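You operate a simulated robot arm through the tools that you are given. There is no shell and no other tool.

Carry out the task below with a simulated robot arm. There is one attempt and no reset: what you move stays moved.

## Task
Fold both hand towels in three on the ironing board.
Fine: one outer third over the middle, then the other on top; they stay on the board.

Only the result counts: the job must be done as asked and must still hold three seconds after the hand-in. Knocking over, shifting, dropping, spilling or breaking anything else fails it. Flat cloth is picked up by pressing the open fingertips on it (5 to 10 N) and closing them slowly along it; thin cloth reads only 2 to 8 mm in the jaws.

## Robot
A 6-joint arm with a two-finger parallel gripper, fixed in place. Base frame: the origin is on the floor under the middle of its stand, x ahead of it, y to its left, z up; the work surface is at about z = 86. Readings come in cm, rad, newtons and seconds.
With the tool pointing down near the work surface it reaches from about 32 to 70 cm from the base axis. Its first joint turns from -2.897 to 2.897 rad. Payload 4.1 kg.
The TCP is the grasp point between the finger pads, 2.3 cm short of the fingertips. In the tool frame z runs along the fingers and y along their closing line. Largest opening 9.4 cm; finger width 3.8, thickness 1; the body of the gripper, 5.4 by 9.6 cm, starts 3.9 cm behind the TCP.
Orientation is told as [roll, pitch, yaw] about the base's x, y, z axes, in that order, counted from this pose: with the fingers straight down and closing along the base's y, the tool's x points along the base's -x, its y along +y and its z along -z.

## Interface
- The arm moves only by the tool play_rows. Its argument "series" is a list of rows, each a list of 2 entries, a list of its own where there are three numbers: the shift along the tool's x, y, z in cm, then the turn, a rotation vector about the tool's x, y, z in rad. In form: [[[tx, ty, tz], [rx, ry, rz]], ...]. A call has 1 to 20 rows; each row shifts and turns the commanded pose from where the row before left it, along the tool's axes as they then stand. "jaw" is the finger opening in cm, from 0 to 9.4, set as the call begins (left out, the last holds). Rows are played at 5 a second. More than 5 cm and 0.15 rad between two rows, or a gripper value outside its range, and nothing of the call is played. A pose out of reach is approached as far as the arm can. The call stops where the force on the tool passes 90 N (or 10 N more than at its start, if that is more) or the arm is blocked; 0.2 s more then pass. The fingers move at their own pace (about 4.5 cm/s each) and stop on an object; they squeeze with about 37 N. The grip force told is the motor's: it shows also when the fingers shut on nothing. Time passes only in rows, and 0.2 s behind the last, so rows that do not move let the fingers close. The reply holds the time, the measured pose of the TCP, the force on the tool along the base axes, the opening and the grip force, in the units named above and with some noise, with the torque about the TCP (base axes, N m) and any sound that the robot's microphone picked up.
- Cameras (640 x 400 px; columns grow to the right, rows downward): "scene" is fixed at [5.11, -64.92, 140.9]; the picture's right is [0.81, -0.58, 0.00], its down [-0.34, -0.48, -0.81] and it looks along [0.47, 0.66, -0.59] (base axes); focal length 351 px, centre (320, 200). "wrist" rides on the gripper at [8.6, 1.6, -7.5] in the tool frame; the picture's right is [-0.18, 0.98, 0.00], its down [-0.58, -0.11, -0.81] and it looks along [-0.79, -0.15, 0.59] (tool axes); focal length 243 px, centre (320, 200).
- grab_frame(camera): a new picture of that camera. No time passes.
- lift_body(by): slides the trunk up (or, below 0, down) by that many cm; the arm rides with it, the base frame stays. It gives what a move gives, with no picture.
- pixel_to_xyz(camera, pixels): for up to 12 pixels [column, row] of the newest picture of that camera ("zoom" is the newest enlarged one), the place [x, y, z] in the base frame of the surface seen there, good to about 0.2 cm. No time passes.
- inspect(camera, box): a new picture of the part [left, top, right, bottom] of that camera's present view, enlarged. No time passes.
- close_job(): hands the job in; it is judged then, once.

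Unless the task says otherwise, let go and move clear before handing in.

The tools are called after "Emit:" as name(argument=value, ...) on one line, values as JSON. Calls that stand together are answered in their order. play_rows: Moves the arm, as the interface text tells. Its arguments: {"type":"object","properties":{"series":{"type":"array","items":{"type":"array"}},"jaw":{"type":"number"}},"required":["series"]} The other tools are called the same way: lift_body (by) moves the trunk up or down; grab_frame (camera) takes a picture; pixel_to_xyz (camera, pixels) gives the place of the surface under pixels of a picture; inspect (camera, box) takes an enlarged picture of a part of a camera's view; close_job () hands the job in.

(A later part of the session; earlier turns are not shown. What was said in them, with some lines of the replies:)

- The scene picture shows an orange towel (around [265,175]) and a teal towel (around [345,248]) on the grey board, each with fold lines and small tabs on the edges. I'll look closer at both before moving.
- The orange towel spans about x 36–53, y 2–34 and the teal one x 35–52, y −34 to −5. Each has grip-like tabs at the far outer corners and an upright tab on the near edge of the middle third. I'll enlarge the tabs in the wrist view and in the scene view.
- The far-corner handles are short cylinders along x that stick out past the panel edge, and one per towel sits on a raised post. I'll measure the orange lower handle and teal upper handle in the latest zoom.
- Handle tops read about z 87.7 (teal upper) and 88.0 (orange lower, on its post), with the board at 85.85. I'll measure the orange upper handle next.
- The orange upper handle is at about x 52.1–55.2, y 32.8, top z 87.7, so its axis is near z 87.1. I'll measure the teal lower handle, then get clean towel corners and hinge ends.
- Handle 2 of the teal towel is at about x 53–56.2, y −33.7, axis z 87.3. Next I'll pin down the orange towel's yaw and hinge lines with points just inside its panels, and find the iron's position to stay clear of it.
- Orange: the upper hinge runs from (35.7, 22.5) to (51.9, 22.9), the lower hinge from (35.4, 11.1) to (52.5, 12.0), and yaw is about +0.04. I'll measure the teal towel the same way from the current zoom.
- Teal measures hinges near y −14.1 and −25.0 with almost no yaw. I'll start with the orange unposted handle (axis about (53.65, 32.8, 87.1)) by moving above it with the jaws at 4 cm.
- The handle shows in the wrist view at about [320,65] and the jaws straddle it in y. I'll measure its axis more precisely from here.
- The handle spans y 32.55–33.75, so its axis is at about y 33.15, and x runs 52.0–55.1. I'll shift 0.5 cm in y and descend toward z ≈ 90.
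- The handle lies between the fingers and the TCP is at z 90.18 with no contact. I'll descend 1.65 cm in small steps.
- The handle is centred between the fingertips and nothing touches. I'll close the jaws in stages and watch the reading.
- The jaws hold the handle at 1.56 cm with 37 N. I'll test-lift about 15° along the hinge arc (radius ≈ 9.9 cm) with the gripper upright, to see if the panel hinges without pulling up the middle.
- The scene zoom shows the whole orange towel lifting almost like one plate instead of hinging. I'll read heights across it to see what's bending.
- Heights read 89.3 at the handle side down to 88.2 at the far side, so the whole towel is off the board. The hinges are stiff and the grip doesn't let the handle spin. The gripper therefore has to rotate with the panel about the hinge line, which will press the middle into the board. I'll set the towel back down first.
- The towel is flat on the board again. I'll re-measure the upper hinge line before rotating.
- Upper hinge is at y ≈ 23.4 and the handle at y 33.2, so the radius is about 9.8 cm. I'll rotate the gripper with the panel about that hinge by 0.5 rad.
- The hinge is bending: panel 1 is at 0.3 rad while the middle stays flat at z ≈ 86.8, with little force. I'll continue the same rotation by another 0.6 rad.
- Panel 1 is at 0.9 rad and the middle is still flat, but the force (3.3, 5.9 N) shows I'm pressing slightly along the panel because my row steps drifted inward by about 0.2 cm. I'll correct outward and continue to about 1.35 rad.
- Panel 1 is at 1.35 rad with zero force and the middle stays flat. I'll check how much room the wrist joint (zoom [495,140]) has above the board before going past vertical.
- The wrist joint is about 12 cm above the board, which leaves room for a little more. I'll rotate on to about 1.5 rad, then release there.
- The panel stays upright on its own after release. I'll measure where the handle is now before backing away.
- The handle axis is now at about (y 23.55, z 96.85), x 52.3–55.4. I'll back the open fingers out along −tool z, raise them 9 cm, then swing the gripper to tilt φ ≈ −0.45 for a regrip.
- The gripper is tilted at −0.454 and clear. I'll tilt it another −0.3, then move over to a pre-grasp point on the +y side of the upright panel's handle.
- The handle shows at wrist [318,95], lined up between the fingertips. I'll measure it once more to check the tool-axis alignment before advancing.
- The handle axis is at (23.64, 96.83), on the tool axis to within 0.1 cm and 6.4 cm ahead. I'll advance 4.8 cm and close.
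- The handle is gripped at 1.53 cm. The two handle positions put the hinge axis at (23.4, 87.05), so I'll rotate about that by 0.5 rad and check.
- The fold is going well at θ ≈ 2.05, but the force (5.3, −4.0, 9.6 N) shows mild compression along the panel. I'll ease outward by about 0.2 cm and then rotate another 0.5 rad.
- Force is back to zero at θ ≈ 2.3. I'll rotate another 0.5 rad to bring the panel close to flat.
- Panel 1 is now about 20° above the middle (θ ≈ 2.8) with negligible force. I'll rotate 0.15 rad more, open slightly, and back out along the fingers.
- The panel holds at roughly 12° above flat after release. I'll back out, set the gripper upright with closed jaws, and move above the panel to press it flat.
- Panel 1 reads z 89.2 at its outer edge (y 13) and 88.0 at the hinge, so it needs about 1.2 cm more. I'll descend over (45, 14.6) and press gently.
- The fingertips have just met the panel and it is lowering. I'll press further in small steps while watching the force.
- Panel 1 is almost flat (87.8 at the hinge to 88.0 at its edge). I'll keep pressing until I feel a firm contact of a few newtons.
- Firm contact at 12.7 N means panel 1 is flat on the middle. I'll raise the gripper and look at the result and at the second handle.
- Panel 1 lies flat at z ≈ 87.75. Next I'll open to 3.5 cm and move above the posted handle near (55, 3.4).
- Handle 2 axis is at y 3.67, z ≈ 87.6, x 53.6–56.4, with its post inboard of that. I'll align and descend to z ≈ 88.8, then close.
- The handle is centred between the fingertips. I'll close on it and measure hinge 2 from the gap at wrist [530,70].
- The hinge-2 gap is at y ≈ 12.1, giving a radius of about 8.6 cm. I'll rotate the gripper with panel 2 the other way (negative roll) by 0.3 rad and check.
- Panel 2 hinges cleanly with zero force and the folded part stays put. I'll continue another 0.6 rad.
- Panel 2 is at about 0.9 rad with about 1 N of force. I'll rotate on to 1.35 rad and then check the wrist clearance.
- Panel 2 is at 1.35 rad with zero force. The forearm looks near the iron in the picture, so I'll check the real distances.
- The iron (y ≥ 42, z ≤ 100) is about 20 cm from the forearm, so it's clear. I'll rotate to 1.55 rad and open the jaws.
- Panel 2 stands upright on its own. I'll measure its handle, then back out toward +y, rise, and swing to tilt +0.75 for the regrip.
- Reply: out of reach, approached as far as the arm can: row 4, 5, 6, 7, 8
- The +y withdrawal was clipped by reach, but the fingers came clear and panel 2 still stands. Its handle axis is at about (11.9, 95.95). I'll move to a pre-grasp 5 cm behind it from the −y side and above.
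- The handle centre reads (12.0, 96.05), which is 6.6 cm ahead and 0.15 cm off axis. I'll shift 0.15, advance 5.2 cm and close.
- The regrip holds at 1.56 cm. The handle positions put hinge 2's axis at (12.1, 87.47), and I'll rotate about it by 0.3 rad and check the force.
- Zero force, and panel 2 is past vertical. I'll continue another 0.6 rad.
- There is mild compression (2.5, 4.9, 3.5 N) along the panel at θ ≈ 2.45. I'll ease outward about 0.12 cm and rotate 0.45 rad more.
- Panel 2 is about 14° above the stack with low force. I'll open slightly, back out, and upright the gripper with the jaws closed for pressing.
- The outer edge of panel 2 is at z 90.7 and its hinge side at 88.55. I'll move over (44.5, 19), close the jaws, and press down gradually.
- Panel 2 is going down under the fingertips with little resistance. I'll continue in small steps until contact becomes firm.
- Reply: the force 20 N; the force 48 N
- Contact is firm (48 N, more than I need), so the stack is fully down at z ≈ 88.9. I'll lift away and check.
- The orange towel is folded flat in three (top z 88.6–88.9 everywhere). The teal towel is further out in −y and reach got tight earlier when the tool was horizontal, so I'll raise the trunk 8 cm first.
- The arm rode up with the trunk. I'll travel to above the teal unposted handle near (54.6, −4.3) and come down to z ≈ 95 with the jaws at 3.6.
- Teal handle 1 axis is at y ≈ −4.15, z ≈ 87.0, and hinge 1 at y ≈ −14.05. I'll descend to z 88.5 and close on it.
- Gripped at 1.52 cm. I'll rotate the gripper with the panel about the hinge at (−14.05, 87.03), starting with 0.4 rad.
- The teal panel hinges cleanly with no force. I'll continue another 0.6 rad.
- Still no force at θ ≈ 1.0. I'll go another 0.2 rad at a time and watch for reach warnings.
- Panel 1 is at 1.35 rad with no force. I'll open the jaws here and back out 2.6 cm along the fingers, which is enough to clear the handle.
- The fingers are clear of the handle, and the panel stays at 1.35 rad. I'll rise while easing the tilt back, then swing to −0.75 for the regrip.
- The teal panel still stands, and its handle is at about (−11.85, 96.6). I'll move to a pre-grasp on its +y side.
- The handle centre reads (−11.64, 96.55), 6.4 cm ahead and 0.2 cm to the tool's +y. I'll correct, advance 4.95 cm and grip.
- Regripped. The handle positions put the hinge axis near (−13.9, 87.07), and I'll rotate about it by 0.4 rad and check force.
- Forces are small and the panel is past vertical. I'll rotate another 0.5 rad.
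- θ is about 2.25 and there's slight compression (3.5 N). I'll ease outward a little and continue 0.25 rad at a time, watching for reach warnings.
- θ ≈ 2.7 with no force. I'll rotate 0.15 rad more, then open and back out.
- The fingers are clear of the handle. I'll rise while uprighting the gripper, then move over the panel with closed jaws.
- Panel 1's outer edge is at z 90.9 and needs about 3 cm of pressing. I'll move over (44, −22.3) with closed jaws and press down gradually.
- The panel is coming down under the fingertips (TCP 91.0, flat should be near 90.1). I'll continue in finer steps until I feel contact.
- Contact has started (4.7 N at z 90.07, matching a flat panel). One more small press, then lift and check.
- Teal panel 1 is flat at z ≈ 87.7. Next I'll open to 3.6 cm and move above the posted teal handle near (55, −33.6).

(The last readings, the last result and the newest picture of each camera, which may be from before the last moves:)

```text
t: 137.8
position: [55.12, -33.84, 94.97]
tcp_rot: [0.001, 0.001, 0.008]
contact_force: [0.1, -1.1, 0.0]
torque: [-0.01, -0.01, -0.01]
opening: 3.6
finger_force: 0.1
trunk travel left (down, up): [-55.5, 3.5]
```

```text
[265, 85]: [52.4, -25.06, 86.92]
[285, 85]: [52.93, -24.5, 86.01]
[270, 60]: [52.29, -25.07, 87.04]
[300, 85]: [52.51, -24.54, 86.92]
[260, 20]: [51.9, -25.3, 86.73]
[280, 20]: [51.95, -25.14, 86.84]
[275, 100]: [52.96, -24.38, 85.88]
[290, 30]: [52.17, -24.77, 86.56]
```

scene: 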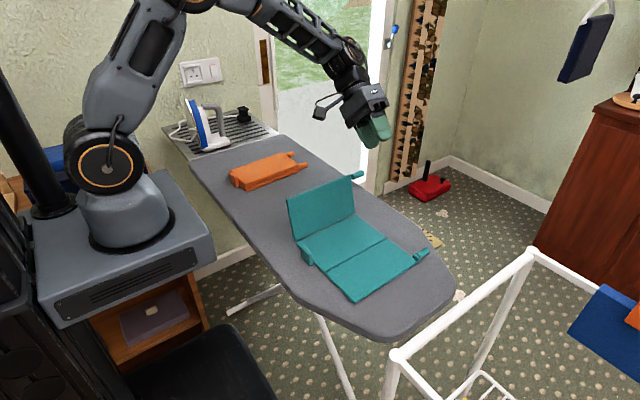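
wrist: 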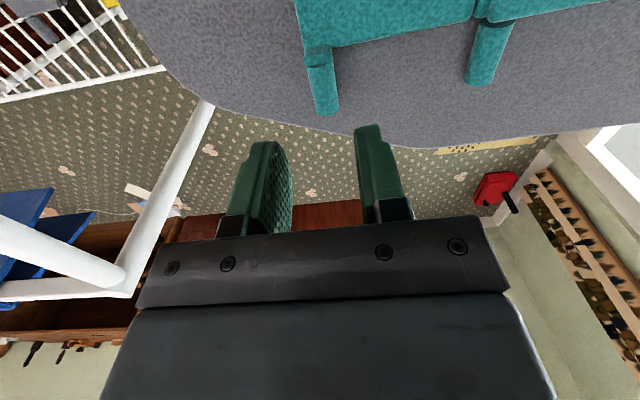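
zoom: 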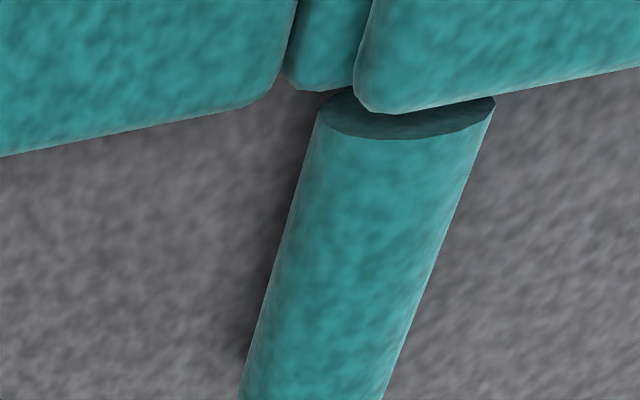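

Teal handle 2 axis is at y ≈ −33.25, z ≈ 87.55, and hinge 2 at y ≈ −24.8. I'll align, descend to z 88.75 and close.

Emit:
play_rows(series=[[[-0.2, 0.6, 1.0], [0, 0, 0]], [[0, 0, 1.5], [0, 0, 0]], [[0, 0, 1.5], [0, 0, 0]], [[0, 0, 1.0], [0, 0, 0]], [[0, 0, 0.7], [0, 0, 0]], [[0, 0, 0.5], [0, 0, 0]], [[0, 0, 0], [0, 0, 0]]])

Emit:
grab_frame(camera="wrist")

Emit:
play_rows(series=[[[0, 0, 0], [0, 0, 0]], [[0, 0, 0], [0, 0, 0]], [[0, 0, 0], [0, 0, 0]], [[0, 0, 0], [0, 0, 0]]], jaw=1.0)

```text
t: 139.4
position: [55.13, -33.13, 88.66]
tcp_rot: [0.001, 0.001, 0.009]
contact_force: [-0.6, 0.1, -0.2]
torque: [-0.02, -0.01, -0.01]
opening: 3.6
finger_force: 0.1
trunk travel left (down, up): [-55.5, 3.5]
```

```text
taken
```

wrist: 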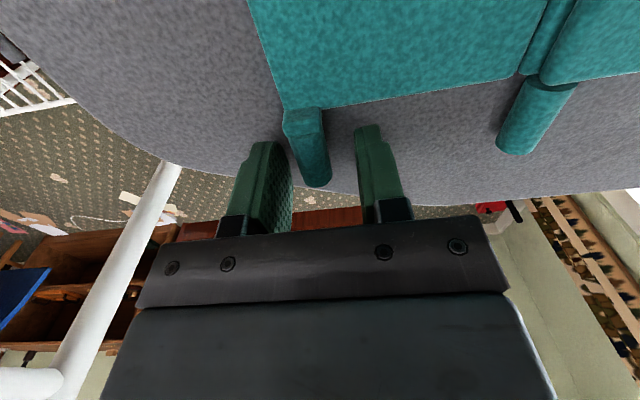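

```text
t: 140.4
position: [55.1, -33.14, 88.73]
tcp_rot: [-0.001, 0.0, 0.009]
contact_force: [-0.9, -2.5, 2.2]
torque: [-0.03, 0.02, 0.31]
opening: 1.53
finger_force: 36.8
trunk travel left (down, up): [-55.5, 3.5]
```

Gripped at 1.53 cm. I'll rotate panel 2 about the hinge near (−24.72, 87.5) with negative roll, starting with 0.4 rad.

Emit:
play_rows(series=[[[0, 0.072, -0.42], [0.05, 0, 0]], [[0, 0.072, -0.42], [0.05, 0, 0]], [[0, 0.072, -0.42], [0.05, 0, 0]], [[0, 0.072, -0.42], [0.05, 0, 0]], [[0, 0.072, -0.42], [0.05, 0, 0]], [[0, 0.072, -0.42], [0.05, 0, 0]], [[0, 0.072, -0.42], [0.05, 0, 0]], [[0, 0.072, -0.42], [0.05, 0, 0]], [[0, 0, 0], [0, 0, 0]]])

Emit:
inspect(camera="scene", box=[260, 170, 450, 310])

```text
t: 142.4
position: [55.23, -31.91, 91.92]
tcp_rot: [-0.399, 0.001, 0.009]
contact_force: [0.4, 0.5, 0.2]
torque: [-0.04, 0.03, 0.03]
opening: 1.54
finger_force: 36.4
trunk travel left (down, up): [-55.5, 3.5]
```

```text
2.86 times, centred on (355, 240) of scene
```

zoom: 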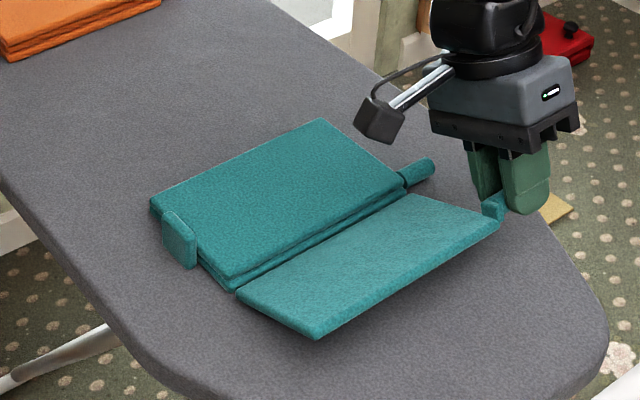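

Panel 2 hinges cleanly with no load. I'll continue 0.6 rad.

Emit:
play_rows(series=[[[0, 0.072, -0.42], [0.05, 0, 0]], [[0, 0.072, -0.42], [0.05, 0, 0]], [[0, 0.072, -0.42], [0.05, 0, 0]], [[0, 0.072, -0.42], [0.05, 0, 0]], [[0, 0.072, -0.42], [0.05, 0, 0]], [[0, 0.072, -0.42], [0.05, 0, 0]], [[0, 0.072, -0.42], [0.05, 0, 0]], [[0, 0.072, -0.42], [0.05, 0, 0]], [[0, 0.072, -0.42], [0.05, 0, 0]], [[0, 0.072, -0.42], [0.05, 0, 0]], [[0, 0.072, -0.42], [0.05, 0, 0]], [[0, 0.072, -0.42], [0.05, 0, 0]], [[0, 0, 0], [0, 0, 0]]])

Emit:
inspect(camera="scene", box=[240, 130, 450, 310])

```text
t: 145.2
position: [55.07, -28.09, 95.3]
tcp_rot: [-0.999, 0.0, 0.008]
contact_force: [0.3, 0.6, -0.2]
torque: [0.01, -0.1, -0.09]
opening: 1.52
finger_force: 36.4
trunk travel left (down, up): [-55.5, 3.5]
```

```text
2.22 times, centred on (345, 220) of scene
```

zoom: 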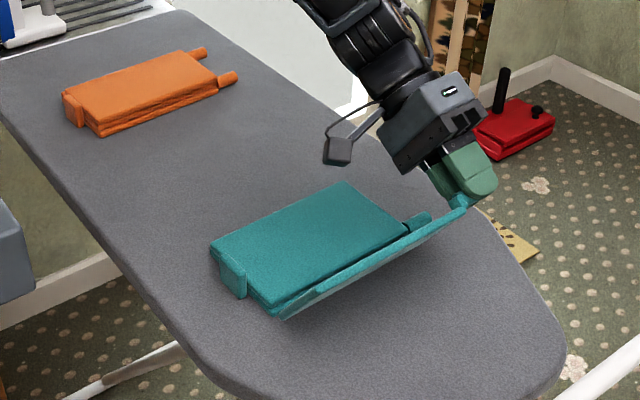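

θ ≈ 1.0 and forces are negligible. I'll continue 0.55 rad to upright.

Emit:
play_rows(series=[[[0, 0.072, -0.42], [0.05, 0, 0]], [[0, 0.072, -0.42], [0.05, 0, 0]], [[0, 0.072, -0.42], [0.05, 0, 0]], [[0, 0.072, -0.42], [0.05, 0, 0]], [[0, 0.072, -0.42], [0.05, 0, 0]], [[0, 0.072, -0.42], [0.05, 0, 0]], [[0, 0.072, -0.42], [0.05, 0, 0]], [[0, 0.072, -0.42], [0.05, 0, 0]], [[0, 0.072, -0.42], [0.05, 0, 0]], [[0, 0, 0], [0, 0, 0]]])

Emit:
grab_frame(camera="scene")

Emit:
inspect(camera="scene", box=[240, 130, 450, 310])

```text
t: 147.4
position: [55.13, -24.42, 96.18]
tcp_rot: [-1.448, 0.001, 0.008]
contact_force: [-0.6, -0.1, 0.4]
torque: [0.01, -0.09, 0.04]
opening: 1.56
finger_force: 37.1
trunk travel left (down, up): [-55.5, 3.5]
```

```text
taken
```

scene: 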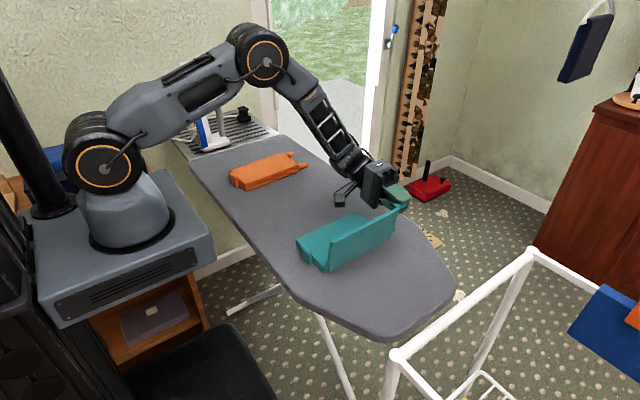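

```text
2.22 times, centred on (345, 220) of scene
```

zoom: 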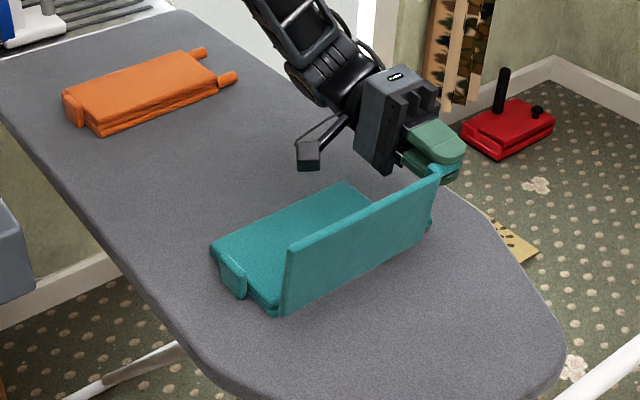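

θ ≈ 1.45 with no load. I'll go 0.2 rad further to pass vertical, then open.

Emit:
play_rows(series=[[[0, 0.072, -0.42], [0.05, 0, 0]], [[0, 0.072, -0.42], [0.05, 0, 0]], [[0, 0.072, -0.42], [0.05, 0, 0]], [[0, 0.072, -0.42], [0.05, 0, 0]], [[0, 0, 0], [0, 0, 0]]])

Emit:
play_rows(series=[[[0, 0, 0], [0, 0, 0]], [[0, 0, 0], [0, 0, 0]], [[0, 0, 0], [0, 0, 0]]], jaw=3.5)

Emit:
grab_frame(camera="wrist")

Emit:
inspect(camera="scene", box=[240, 130, 450, 310])

```text
t: 148.6
position: [55.02, -22.82, 95.98]
tcp_rot: [-1.649, 0.0, 0.008]
contact_force: [-0.8, 0.3, 0.3]
torque: [0.0, -0.08, 0.01]
opening: 1.53
finger_force: 37.1
trunk travel left (down, up): [-55.5, 3.5]
```

```text
t: 149.4
position: [55.07, -22.74, 95.84]
tcp_rot: [-1.647, -0.002, 0.008]
contact_force: [0.4, 0.3, 0.9]
torque: [0.01, 0.0, -0.03]
opening: 3.51
finger_force: 0.1
trunk travel left (down, up): [-55.5, 3.5]
```

```text
taken
```

wrist: 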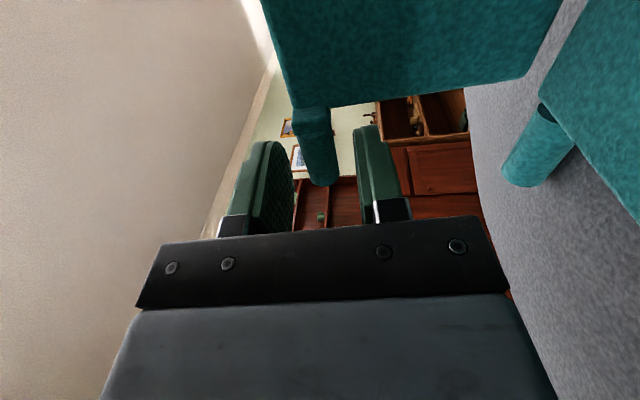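

```text
2.22 times, centred on (345, 220) of scene
```

zoom: 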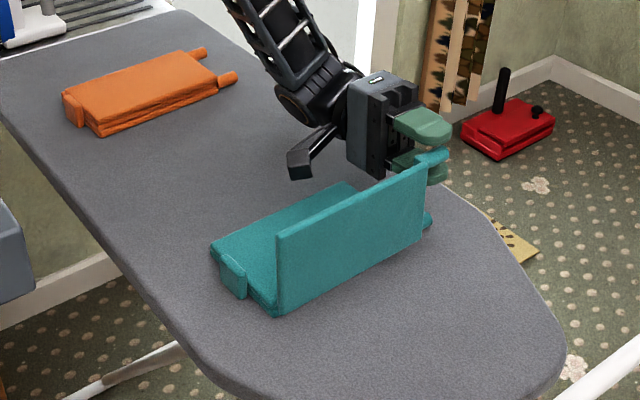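

The panel stays past vertical after release. I'll measure the handle, back out 4 cm toward +y, rise, and upright the gripper to about +0.1 tilt.

Emit:
pixel_to_xyz(camera="wrist", pixels=[[308, 140], [318, 140], [330, 140], [313, 165], [322, 165], [335, 165], [311, 115], [323, 182]])

Emit:
play_rows(series=[[[0, 0, -1.0], [0, 0, 0]], [[0, 0, -1.0], [0, 0, 0]], [[0, 0, -1.0], [0, 0, 0]], [[0, 0, -1.0], [0, 0, 0]], [[0, -2.0, 0], [0, 0, 0]], [[0, -2.5, 0], [0, 0, 0]], [[0, -2.5, 0], [0, 0, 0]], [[0, -2.5, 0], [0, 0, 0]], [[0, 0, 0], [0, 0, 0]]])

Emit:
play_rows(series=[[[0, 0, 0], [-0.125, 0, 0]], [[0, 0, 0], [-0.125, 0, 0]], [[0, 0, 0], [-0.125, 0, 0]], [[0, 0, 0], [-0.125, 0, 0]], [[0, 0, 0], [-0.125, 0, 0]], [[0, 0, 0], [-0.125, 0, 0]], [[0, 0, 0], [-0.125, 0, 0]], [[0, 0, 0], [-0.125, 0, 0]], [[0, 0, 0], [-0.125, 0, 0]], [[0, 0, 0], [-0.125, 0, 0]], [[0, 0, 0], [-0.125, 0, 0]], [[0, 0, 0], [-0.125, 0, 0]], [[0, 0, 0], [-0.125, 0, 0]], [[0, 0, 0], [-0.125, 0, 0]], [[0, 0, 0], [0, 0, 0]]])

Emit:
grab_frame(camera="scene")

```text
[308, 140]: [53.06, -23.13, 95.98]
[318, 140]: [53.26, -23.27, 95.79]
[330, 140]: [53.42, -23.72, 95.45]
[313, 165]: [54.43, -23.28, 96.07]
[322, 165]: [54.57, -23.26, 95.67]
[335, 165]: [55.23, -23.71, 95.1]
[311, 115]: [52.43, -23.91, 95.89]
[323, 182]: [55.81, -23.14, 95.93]
```

```text
t: 151.4
position: [55.03, -18.06, 105.07]
tcp_rot: [-1.647, 0.001, 0.009]
contact_force: [-0.1, 0.5, 0.3]
torque: [0.01, -0.04, 0.0]
opening: 3.5
finger_force: 0.0
trunk travel left (down, up): [-55.5, 3.5]
```

```text
t: 154.6
position: [55.03, -18.05, 105.14]
tcp_rot: [0.103, -0.001, 0.008]
contact_force: [-1.2, -0.4, -0.2]
torque: [-0.01, 0.04, -0.01]
opening: 3.49
finger_force: 0.0
trunk travel left (down, up): [-55.5, 3.5]
```

```text
taken
```

scene: 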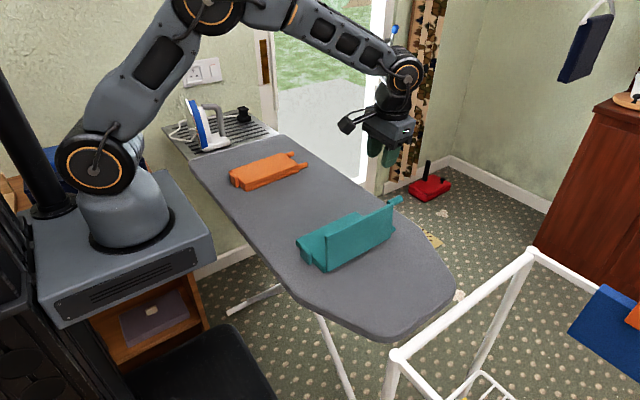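

The gripper is nearly upright and clear, and the teal panel's handle is at about (−24.0, 95.85). I'll move to a pre-grasp point directly above it.

Emit:
play_rows(series=[[[0, -2.3, 0], [0, 0, 0]], [[0, -2.3, 0], [0, 0, 0]], [[0, -2.28, 0], [0, 0, 0]], [[0, 0, 1.2], [0, 0, 0]], [[0, 0, 1.1], [0, 0, 0]], [[0, 0, 0], [0, 0, 0]], [[0, 0, 0], [0, 0, 0]]])

Emit:
grab_frame(camera="wrist")

```text
t: 156.2
position: [55.23, -24.7, 102.19]
tcp_rot: [0.102, 0.001, 0.007]
contact_force: [0.1, -0.2, -0.4]
torque: [0.03, -0.01, -0.01]
opening: 3.49
finger_force: 0.0
trunk travel left (down, up): [-55.5, 3.5]
```

```text
taken
```

wrist: 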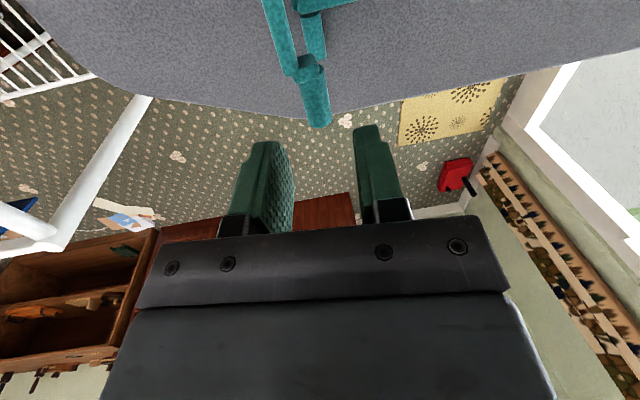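

Emit:
pixel_to_xyz(camera="wrist", pixels=[[303, 92], [313, 92], [326, 92], [307, 112], [317, 112], [329, 112], [310, 70], [319, 124]])

Emit:
inspect(camera="wrist", box=[250, 30, 380, 140])

```text
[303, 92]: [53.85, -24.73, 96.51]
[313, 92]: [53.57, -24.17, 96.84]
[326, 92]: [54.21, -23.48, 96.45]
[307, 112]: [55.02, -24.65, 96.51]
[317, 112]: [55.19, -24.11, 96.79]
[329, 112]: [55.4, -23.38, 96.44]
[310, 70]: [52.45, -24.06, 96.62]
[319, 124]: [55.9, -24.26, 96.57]
```

```text
3.64 times, centred on (315, 85) of wrist
```

zoom: 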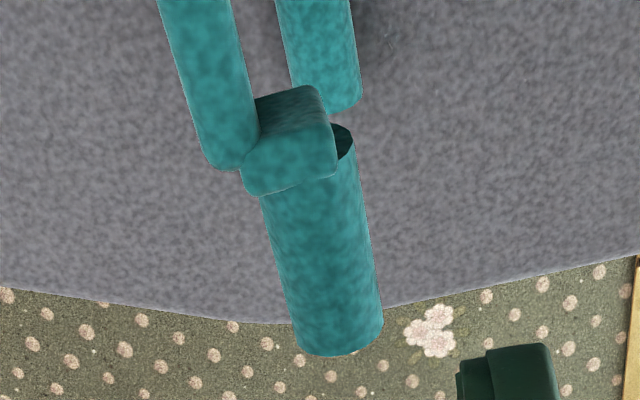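

The handle centre (−24.05, 96.1) is on the tool axis, 6.1 cm ahead. I'll shift 0.2 cm outward from the post, advance 4.8 cm and close.

Emit:
play_rows(series=[[[-0.2, 0, 1.2], [0, 0, 0]], [[0, 0, 1.2], [0, 0, 0]], [[0, 0, 1.2], [0, 0, 0]], [[0, 0, 0.7], [0, 0, 0]], [[0, 0, 0.5], [0, 0, 0]], [[0, 0, 0], [0, 0, 0]]])

Emit:
play_rows(series=[[[0, 0, 0], [0, 0, 0]], [[0, 0, 0], [0, 0, 0]], [[0, 0, 0], [0, 0, 0]], [[0, 0, 0], [0, 0, 0]]], jaw=1.0)

Emit:
inspect(camera="scene", box=[240, 130, 450, 310])

```text
t: 157.6
position: [55.36, -24.14, 97.53]
tcp_rot: [0.101, 0.0, 0.007]
contact_force: [0.8, -0.2, 0.3]
torque: [-0.02, -0.01, -0.03]
opening: 3.48
finger_force: 0.0
trunk travel left (down, up): [-55.5, 3.5]
```

```text
t: 158.6
position: [55.41, -24.23, 97.36]
tcp_rot: [0.1, 0.0, 0.007]
contact_force: [-0.1, 0.1, 0.8]
torque: [-0.04, -0.01, 0.12]
opening: 1.55
finger_force: 37.4
trunk travel left (down, up): [-55.5, 3.5]
```

```text
2.22 times, centred on (345, 220) of scene
```

zoom: 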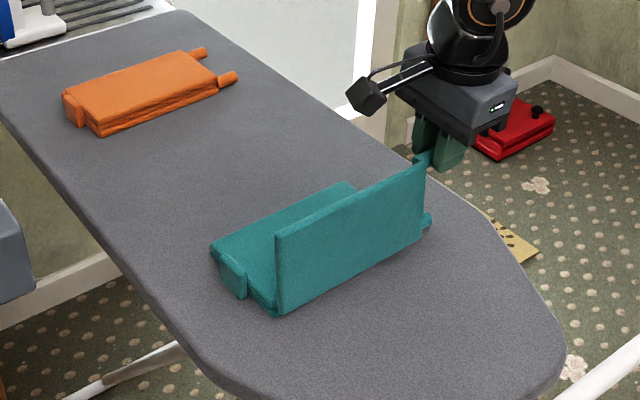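

Regripped at 1.55 cm. The hinge axis works out to (−24.71, 87.6), and I'll rotate about it by 0.4 rad and check.

Emit:
play_rows(series=[[[0, 0.483, 0.085], [0.05, 0, 0]], [[0, 0.483, 0.085], [0.05, 0, 0]], [[0, 0.483, 0.085], [0.05, 0, 0]], [[0, 0.483, 0.085], [0.05, 0, 0]], [[0, 0.483, 0.085], [0.05, 0, 0]], [[0, 0.483, 0.085], [0.05, 0, 0]], [[0, 0.483, 0.085], [0.05, 0, 0]], [[0, 0.483, 0.085], [0.05, 0, 0]], [[0, 0, 0], [0, 0, 0]]])

Emit:
inspect(camera="scene", box=[240, 130, 450, 310])

```text
t: 160.6
position: [55.27, -20.4, 96.41]
tcp_rot: [-0.301, 0.0, 0.01]
contact_force: [1.6, 1.9, 5.8]
torque: [-0.04, -0.04, -0.03]
opening: 1.56
finger_force: 37.7
trunk travel left (down, up): [-55.5, 3.5]
```

```text
2.22 times, centred on (345, 220) of scene
```

zoom: 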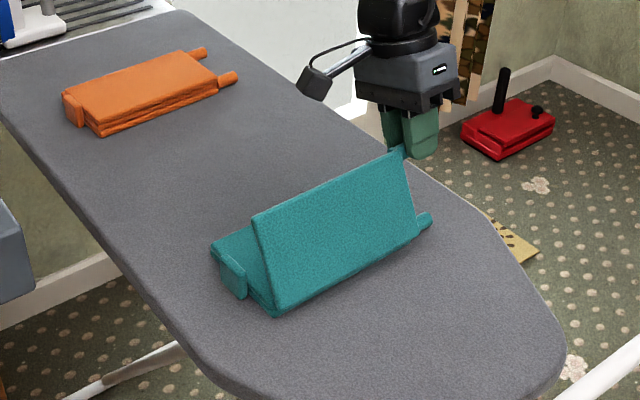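

Mild compression (5.8 N up) at θ ≈ 2.05. I'll ease out 0.12 cm and rotate another 0.45 rad.

Emit:
play_rows(series=[[[0, 0.02, -0.12], [0, 0, 0]], [[0, 0.487, 0.085], [0.05, 0, 0]], [[0, 0.487, 0.085], [0.05, 0, 0]], [[0, 0.487, 0.085], [0.05, 0, 0]], [[0, 0.487, 0.085], [0.05, 0, 0]], [[0, 0.487, 0.085], [0.05, 0, 0]], [[0, 0.487, 0.085], [0.05, 0, 0]], [[0, 0.487, 0.085], [0.05, 0, 0]], [[0, 0.487, 0.085], [0.05, 0, 0]], [[0, 0.487, 0.085], [0.05, 0, 0]], [[0, 0, 0], [0, 0, 0]]])

Emit:
inspect(camera="scene", box=[240, 130, 450, 310])

```text
t: 163.0
position: [55.22, -16.92, 93.52]
tcp_rot: [-0.746, 0.0, 0.009]
contact_force: [0.2, -0.8, 0.5]
torque: [-0.03, 0.01, -0.05]
opening: 1.54
finger_force: 36.7
trunk travel left (down, up): [-55.5, 3.5]
```

```text
2.22 times, centred on (345, 220) of scene
```

zoom: 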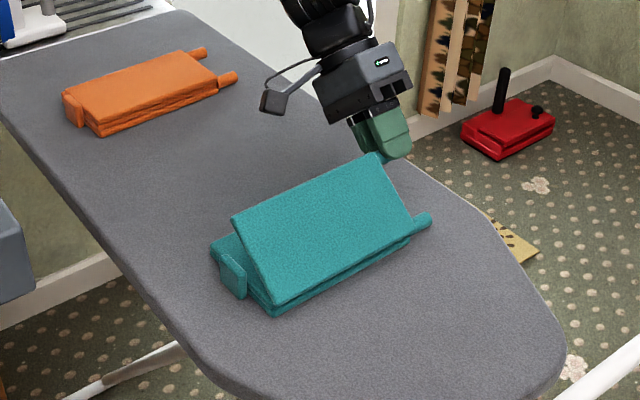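

θ ≈ 2.5 with low force. I'll rotate 0.25 rad more, open, and back out.

Emit:
play_rows(series=[[[0, 0.487, 0.085], [0.05, 0, 0]], [[0, 0.487, 0.085], [0.05, 0, 0]], [[0, 0.487, 0.085], [0.05, 0, 0]], [[0, 0.487, 0.085], [0.05, 0, 0]], [[0, 0.487, 0.085], [0.05, 0, 0]], [[0, 0, 0], [0, 0, 0]]])

Emit:
play_rows(series=[[[0, 0, 0], [0, 0, 0]], [[0, 0, 0], [0, 0, 0]], [[0, 0, 0], [0, 0, 0]]], jaw=2.6)

Emit:
inspect(camera="scene", box=[240, 130, 450, 310])

```text
t: 164.4
position: [55.24, -15.61, 91.62]
tcp_rot: [-0.997, 0.0, 0.008]
contact_force: [-1.3, 1.1, -0.5]
torque: [-0.01, 0.03, -0.02]
opening: 1.52
finger_force: 36.8
trunk travel left (down, up): [-55.5, 3.5]
```

```text
t: 165.2
position: [55.24, -15.52, 91.53]
tcp_rot: [-0.996, 0.0, 0.008]
contact_force: [0.4, 0.1, 0.8]
torque: [-0.02, -0.03, -0.01]
opening: 2.59
finger_force: 0.0
trunk travel left (down, up): [-55.5, 3.5]
```

```text
2.22 times, centred on (345, 220) of scene
```

zoom: 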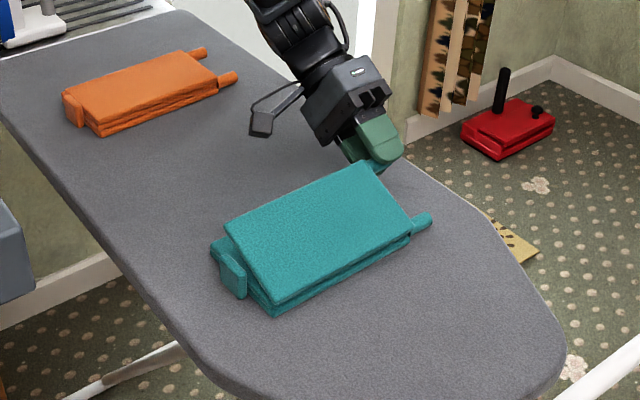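

Released, with the panel holding about 20° above the stack. I'll back out, rise while uprighting the gripper, and look at panel heights.

Emit:
play_rows(series=[[[0, 0, -0.8], [0, 0, 0]], [[0, 0, -1.2], [0, 0, 0]], [[0, 0, -1.5], [0, 0, 0]], [[0, -1.008, -0.652], [0, 0, 0]], [[0, -1.008, -0.652], [-0.1, 0, 0]], [[0, -0.937, -0.75], [-0.1, 0, 0]], [[0, -0.857, -0.84], [-0.1, 0, 0]], [[0, -0.769, -0.921], [-0.1, 0, 0]], [[0, -0.674, -0.993], [-0.1, 0, 0]], [[0, -0.571, -1.055], [-0.1, 0, 0]], [[0, -0.463, -1.107], [-0.1, 0, 0]], [[0, 0, 0], [-0.1, 0, 0]], [[0, 0, 0], [-0.1, 0, 0]], [[0, 0, 0], [-0.096, 0, 0]], [[0, 0, 0], [0, 0, 0]]])

Emit:
inspect(camera="scene", box=[260, 150, 450, 290])

Emit:
pixel_to_xyz(camera="zoom", pixels=[[300, 155], [160, 215], [215, 300], [385, 225], [270, 220], [190, 225], [340, 160], [360, 215], [230, 285], [320, 200]])

```text
t: 168.4
position: [55.22, -12.79, 103.12]
tcp_rot: [0.001, -0.001, 0.008]
contact_force: [0.0, -0.2, -0.6]
torque: [0.0, 0.0, 0.01]
opening: 2.62
finger_force: 0.1
trunk travel left (down, up): [-55.5, 3.5]
```

```text
2.86 times, centred on (355, 220) of scene
```

zoom: 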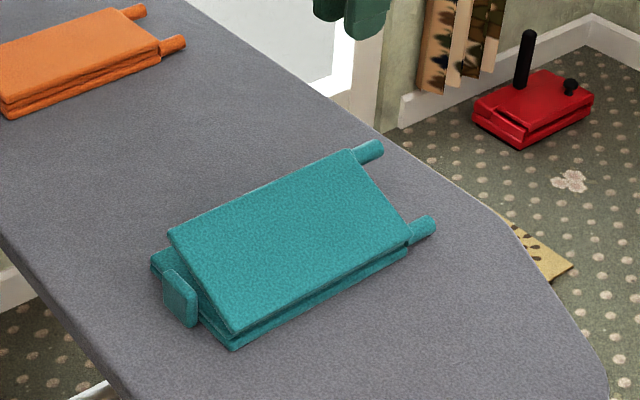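

```text
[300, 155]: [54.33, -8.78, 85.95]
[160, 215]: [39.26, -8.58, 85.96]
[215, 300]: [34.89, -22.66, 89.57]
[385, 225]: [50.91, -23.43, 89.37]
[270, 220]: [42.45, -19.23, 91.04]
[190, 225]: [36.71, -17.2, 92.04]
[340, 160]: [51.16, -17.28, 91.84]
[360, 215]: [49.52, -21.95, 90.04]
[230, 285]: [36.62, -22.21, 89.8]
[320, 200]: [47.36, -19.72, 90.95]
```

Panel 2's outer edge is at z 92 (y ≈ −17). I'll move over (44, −17.9) with closed jaws and press it down.

Emit:
play_rows(series=[[[2.25, -1.02, 0], [0, 0, 0]], [[2.25, -1.02, 0], [0, 0, 0]], [[2.25, -1.02, 0], [0, 0, 0]], [[2.25, -1.02, 0], [0, 0, 0]], [[2.24, -1.02, 0], [0, 0, 0]], [[0, 0, 2.2], [0, 0, 0]], [[0, 0, 2.2], [0, 0, 0]], [[0, 0, 2.2], [0, 0, 0]], [[0, 0, 2.0], [0, 0, 0]], [[0, 0, 0], [0, 0, 0]]], jaw=0)

Emit:
play_rows(series=[[[0, 0, 0.3], [0, 0, 0]], [[0, 0, 0.3], [0, 0, 0]], [[0, 0, 0.3], [0, 0, 0]], [[0, 0, 0.3], [0, 0, 0]], [[0, 0, 0.3], [0, 0, 0]], [[0, 0, 0.3], [0, 0, 0]], [[0, 0, 0.3], [0, 0, 0]], [[0, 0, 0.3], [0, 0, 0]], [[0, 0, 0], [0, 0, 0]]])

Emit:
inspect(camera="scene", box=[260, 150, 450, 290])

```text
t: 170.6
position: [43.97, -18.01, 94.49]
tcp_rot: [0.001, 0.001, 0.01]
contact_force: [0.4, 0.2, -0.8]
torque: [-0.01, -0.02, 0.02]
opening: 0.0
finger_force: 36.9
trunk travel left (down, up): [-55.5, 3.5]
```

```text
t: 172.6
position: [44.04, -17.94, 92.03]
tcp_rot: [0.001, -0.001, 0.009]
contact_force: [0.0, 0.8, -0.3]
torque: [0.01, 0.04, -0.01]
opening: 0.0
finger_force: 37.3
trunk travel left (down, up): [-55.5, 3.5]
```

```text
2.86 times, centred on (355, 220) of scene
```

zoom: 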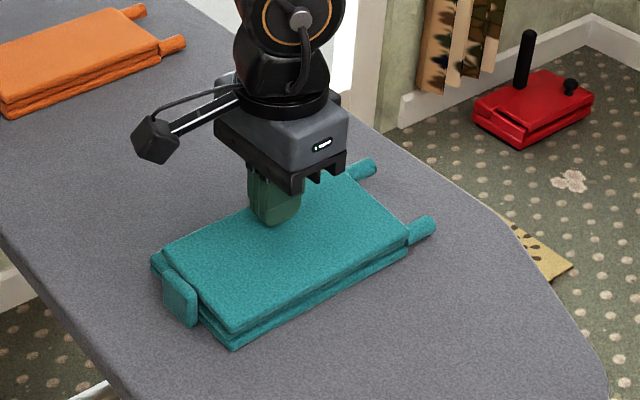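

The panel is nearly down (TCP 92.0, flat at about 91.1). I'll continue in finer steps to firm but gentle contact.

Emit:
play_rows(series=[[[0, 0, 0.2], [0, 0, 0]], [[0, 0, 0.2], [0, 0, 0]], [[0, 0, 0.15], [0, 0, 0]], [[0, 0, 0], [0, 0, 0]]])

Emit:
play_rows(series=[[[0, 0, 0.1], [0, 0, 0]], [[0, 0, 0.1], [0, 0, 0]], [[0, 0, 0], [0, 0, 0]]])

```text
t: 173.6
position: [44.1, -17.9, 91.43]
tcp_rot: [0.001, 0.0, 0.009]
contact_force: [1.1, 0.3, -0.2]
torque: [-0.02, -0.03, -0.01]
opening: 0.01
finger_force: 37.1
trunk travel left (down, up): [-55.5, 3.5]
```

```text
t: 174.4
position: [44.05, -17.93, 91.32]
tcp_rot: [0.0, -0.002, 0.01]
contact_force: [-0.2, 0.4, 0.2]
torque: [0.0, 0.04, -0.03]
opening: 0.0
finger_force: 37.2
trunk travel left (down, up): [-55.5, 3.5]
```

Emit:
play_rows(series=[[[0, 0, 0.1], [0, 0, 0]], [[0, 0, 0.05], [0, 0, 0]], [[0, 0, 0], [0, 0, 0]]])

Emit:
play_rows(series=[[[0, 0, 0.06], [0, 0, 0]], [[0, 0, 0], [0, 0, 0]]])

```text
t: 175.2
position: [43.98, -17.93, 91.18]
tcp_rot: [-0.001, -0.001, 0.009]
contact_force: [1.6, -0.5, 10.2]
torque: [0.02, 0.08, -0.03]
opening: 0.0
finger_force: 37.1
trunk travel left (down, up): [-55.5, 3.5]
```

```text
t: 175.8
position: [43.98, -17.96, 91.2]
tcp_rot: [-0.002, -0.002, 0.01]
contact_force: [1.8, -1.0, 20.2]
torque: [0.08, 0.07, -0.01]
opening: 0.0
finger_force: 37.2
trunk travel left (down, up): [-55.5, 3.5]
```

Contact is firm at 20 N with the TCP at 91.2, matching a fully flat stack. I'll lift well clear and inspect both towels.

Emit:
play_rows(series=[[[0, 0, -0.6], [0, 0, 0]], [[0, 0, -2.0], [0, 0, 0]], [[0, 0, -3.0], [0, 0, 0]], [[0, 0, -3.0], [0, 0, 0]], [[0, 0, -3.0], [0, 0, 0]], [[0, 0, -3.0], [0, 0, 0]], [[2.0, 0, -1.5], [0, 0, 0]], [[2.0, 1.5, 0], [0, 0, 0]], [[2.0, 1.5, 0], [0, 0, 0]], [[2.0, 1.5, 0], [0, 0, 0]], [[0, 0, 0], [0, 0, 0]]])

Emit:
grab_frame(camera="scene")

Emit:
inspect(camera="scene", box=[215, 130, 325, 200])

Emit:
pixel_to_xyz(camera="zoom", pixels=[[110, 250], [190, 300], [400, 160], [340, 150], [300, 200], [400, 210], [160, 255], [230, 240], [430, 195], [350, 215]])

Emit:
inspect(camera="scene", box=[285, 180, 415, 280])

Emit:
pixel_to_xyz(camera="zoom", pixels=[[80, 230], [350, 110], [200, 330], [430, 210], [260, 220], [150, 240], [370, 150], [420, 190], [220, 310], [320, 200]])

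```text
t: 178.2
position: [35.87, -13.33, 107.22]
tcp_rot: [0.001, 0.0, 0.007]
contact_force: [-0.1, -0.3, 0.2]
torque: [0.02, -0.01, 0.01]
opening: 0.01
finger_force: 36.8
trunk travel left (down, up): [-55.5, 3.5]
```

```text
taken
```

scene: 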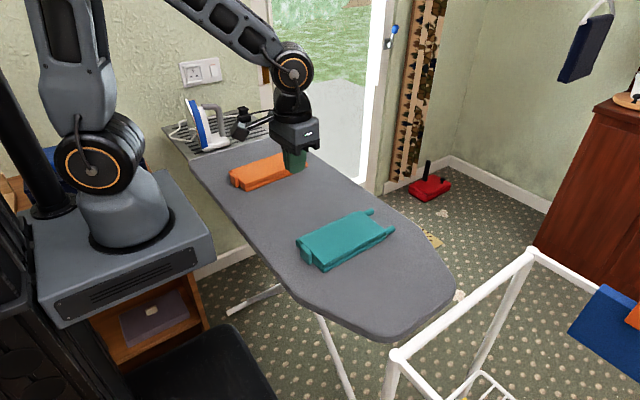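

```text
5.71 times, centred on (270, 165) of scene
```

zoom: 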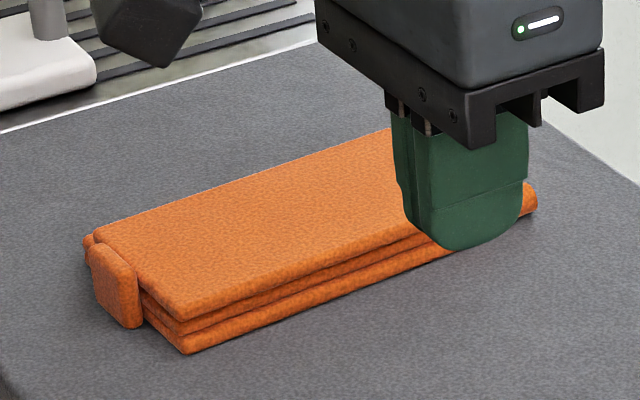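

```text
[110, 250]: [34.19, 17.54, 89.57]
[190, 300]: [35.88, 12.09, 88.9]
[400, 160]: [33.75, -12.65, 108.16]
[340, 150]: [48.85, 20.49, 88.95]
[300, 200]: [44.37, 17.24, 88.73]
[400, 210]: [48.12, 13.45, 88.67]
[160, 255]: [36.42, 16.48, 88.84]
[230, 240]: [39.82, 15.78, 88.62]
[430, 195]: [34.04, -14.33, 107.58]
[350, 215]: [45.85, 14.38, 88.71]
```

```text
4.00 times, centred on (350, 230) of scene
```

zoom: 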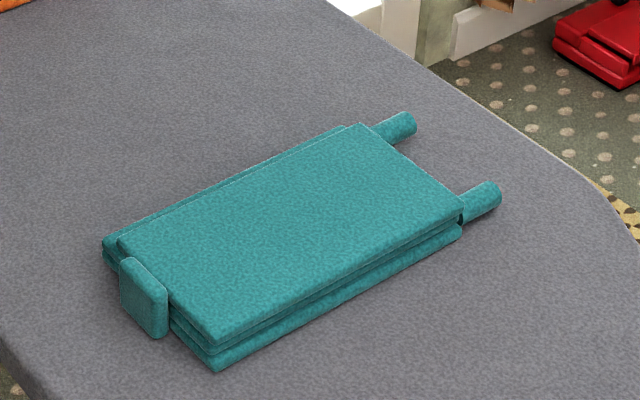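

```text
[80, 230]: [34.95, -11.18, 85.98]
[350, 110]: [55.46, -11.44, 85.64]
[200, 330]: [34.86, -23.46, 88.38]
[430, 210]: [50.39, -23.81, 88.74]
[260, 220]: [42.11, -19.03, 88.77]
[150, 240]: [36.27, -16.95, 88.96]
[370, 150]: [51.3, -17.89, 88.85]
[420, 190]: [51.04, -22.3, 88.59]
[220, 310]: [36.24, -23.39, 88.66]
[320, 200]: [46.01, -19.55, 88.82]
```

Both towels are now three-layer stacks on the board. The orange top reads z 88.6–88.95 and the teal top 88.4–88.95, so both are flat. The iron and everything else look unmoved, and the gripper is clear at z 107, so I'm handing in.

Emit:
close_job()

```text
The job is handed in.
```

Both hand towels are folded in three and lying on the ironing board, and I've handed the job in. I haven't seen the judging result.

- **Folds:** on each towel I folded the third nearest the iron over the middle. Then I folded the opposite third on top and pressed the stack flat. In the last pictures both tops were level to within about half a centimetre.
- **First attempt:** my first lift of the orange towel raised the whole towel off the board instead of folding it, so I set it back down. I then turned the gripper with each panel as it folded, and that worked for every fold.
- **Pressing:** the orange stack took a brief push of about 48 N, more than needed. The last pictures showed no harm from it.
- **Everything else:** in the last pictures the iron and the other things around the board looked unmoved. I raised the trunk 8 cm to reach the teal towel and left it there. The gripper is empty and clear of the board.
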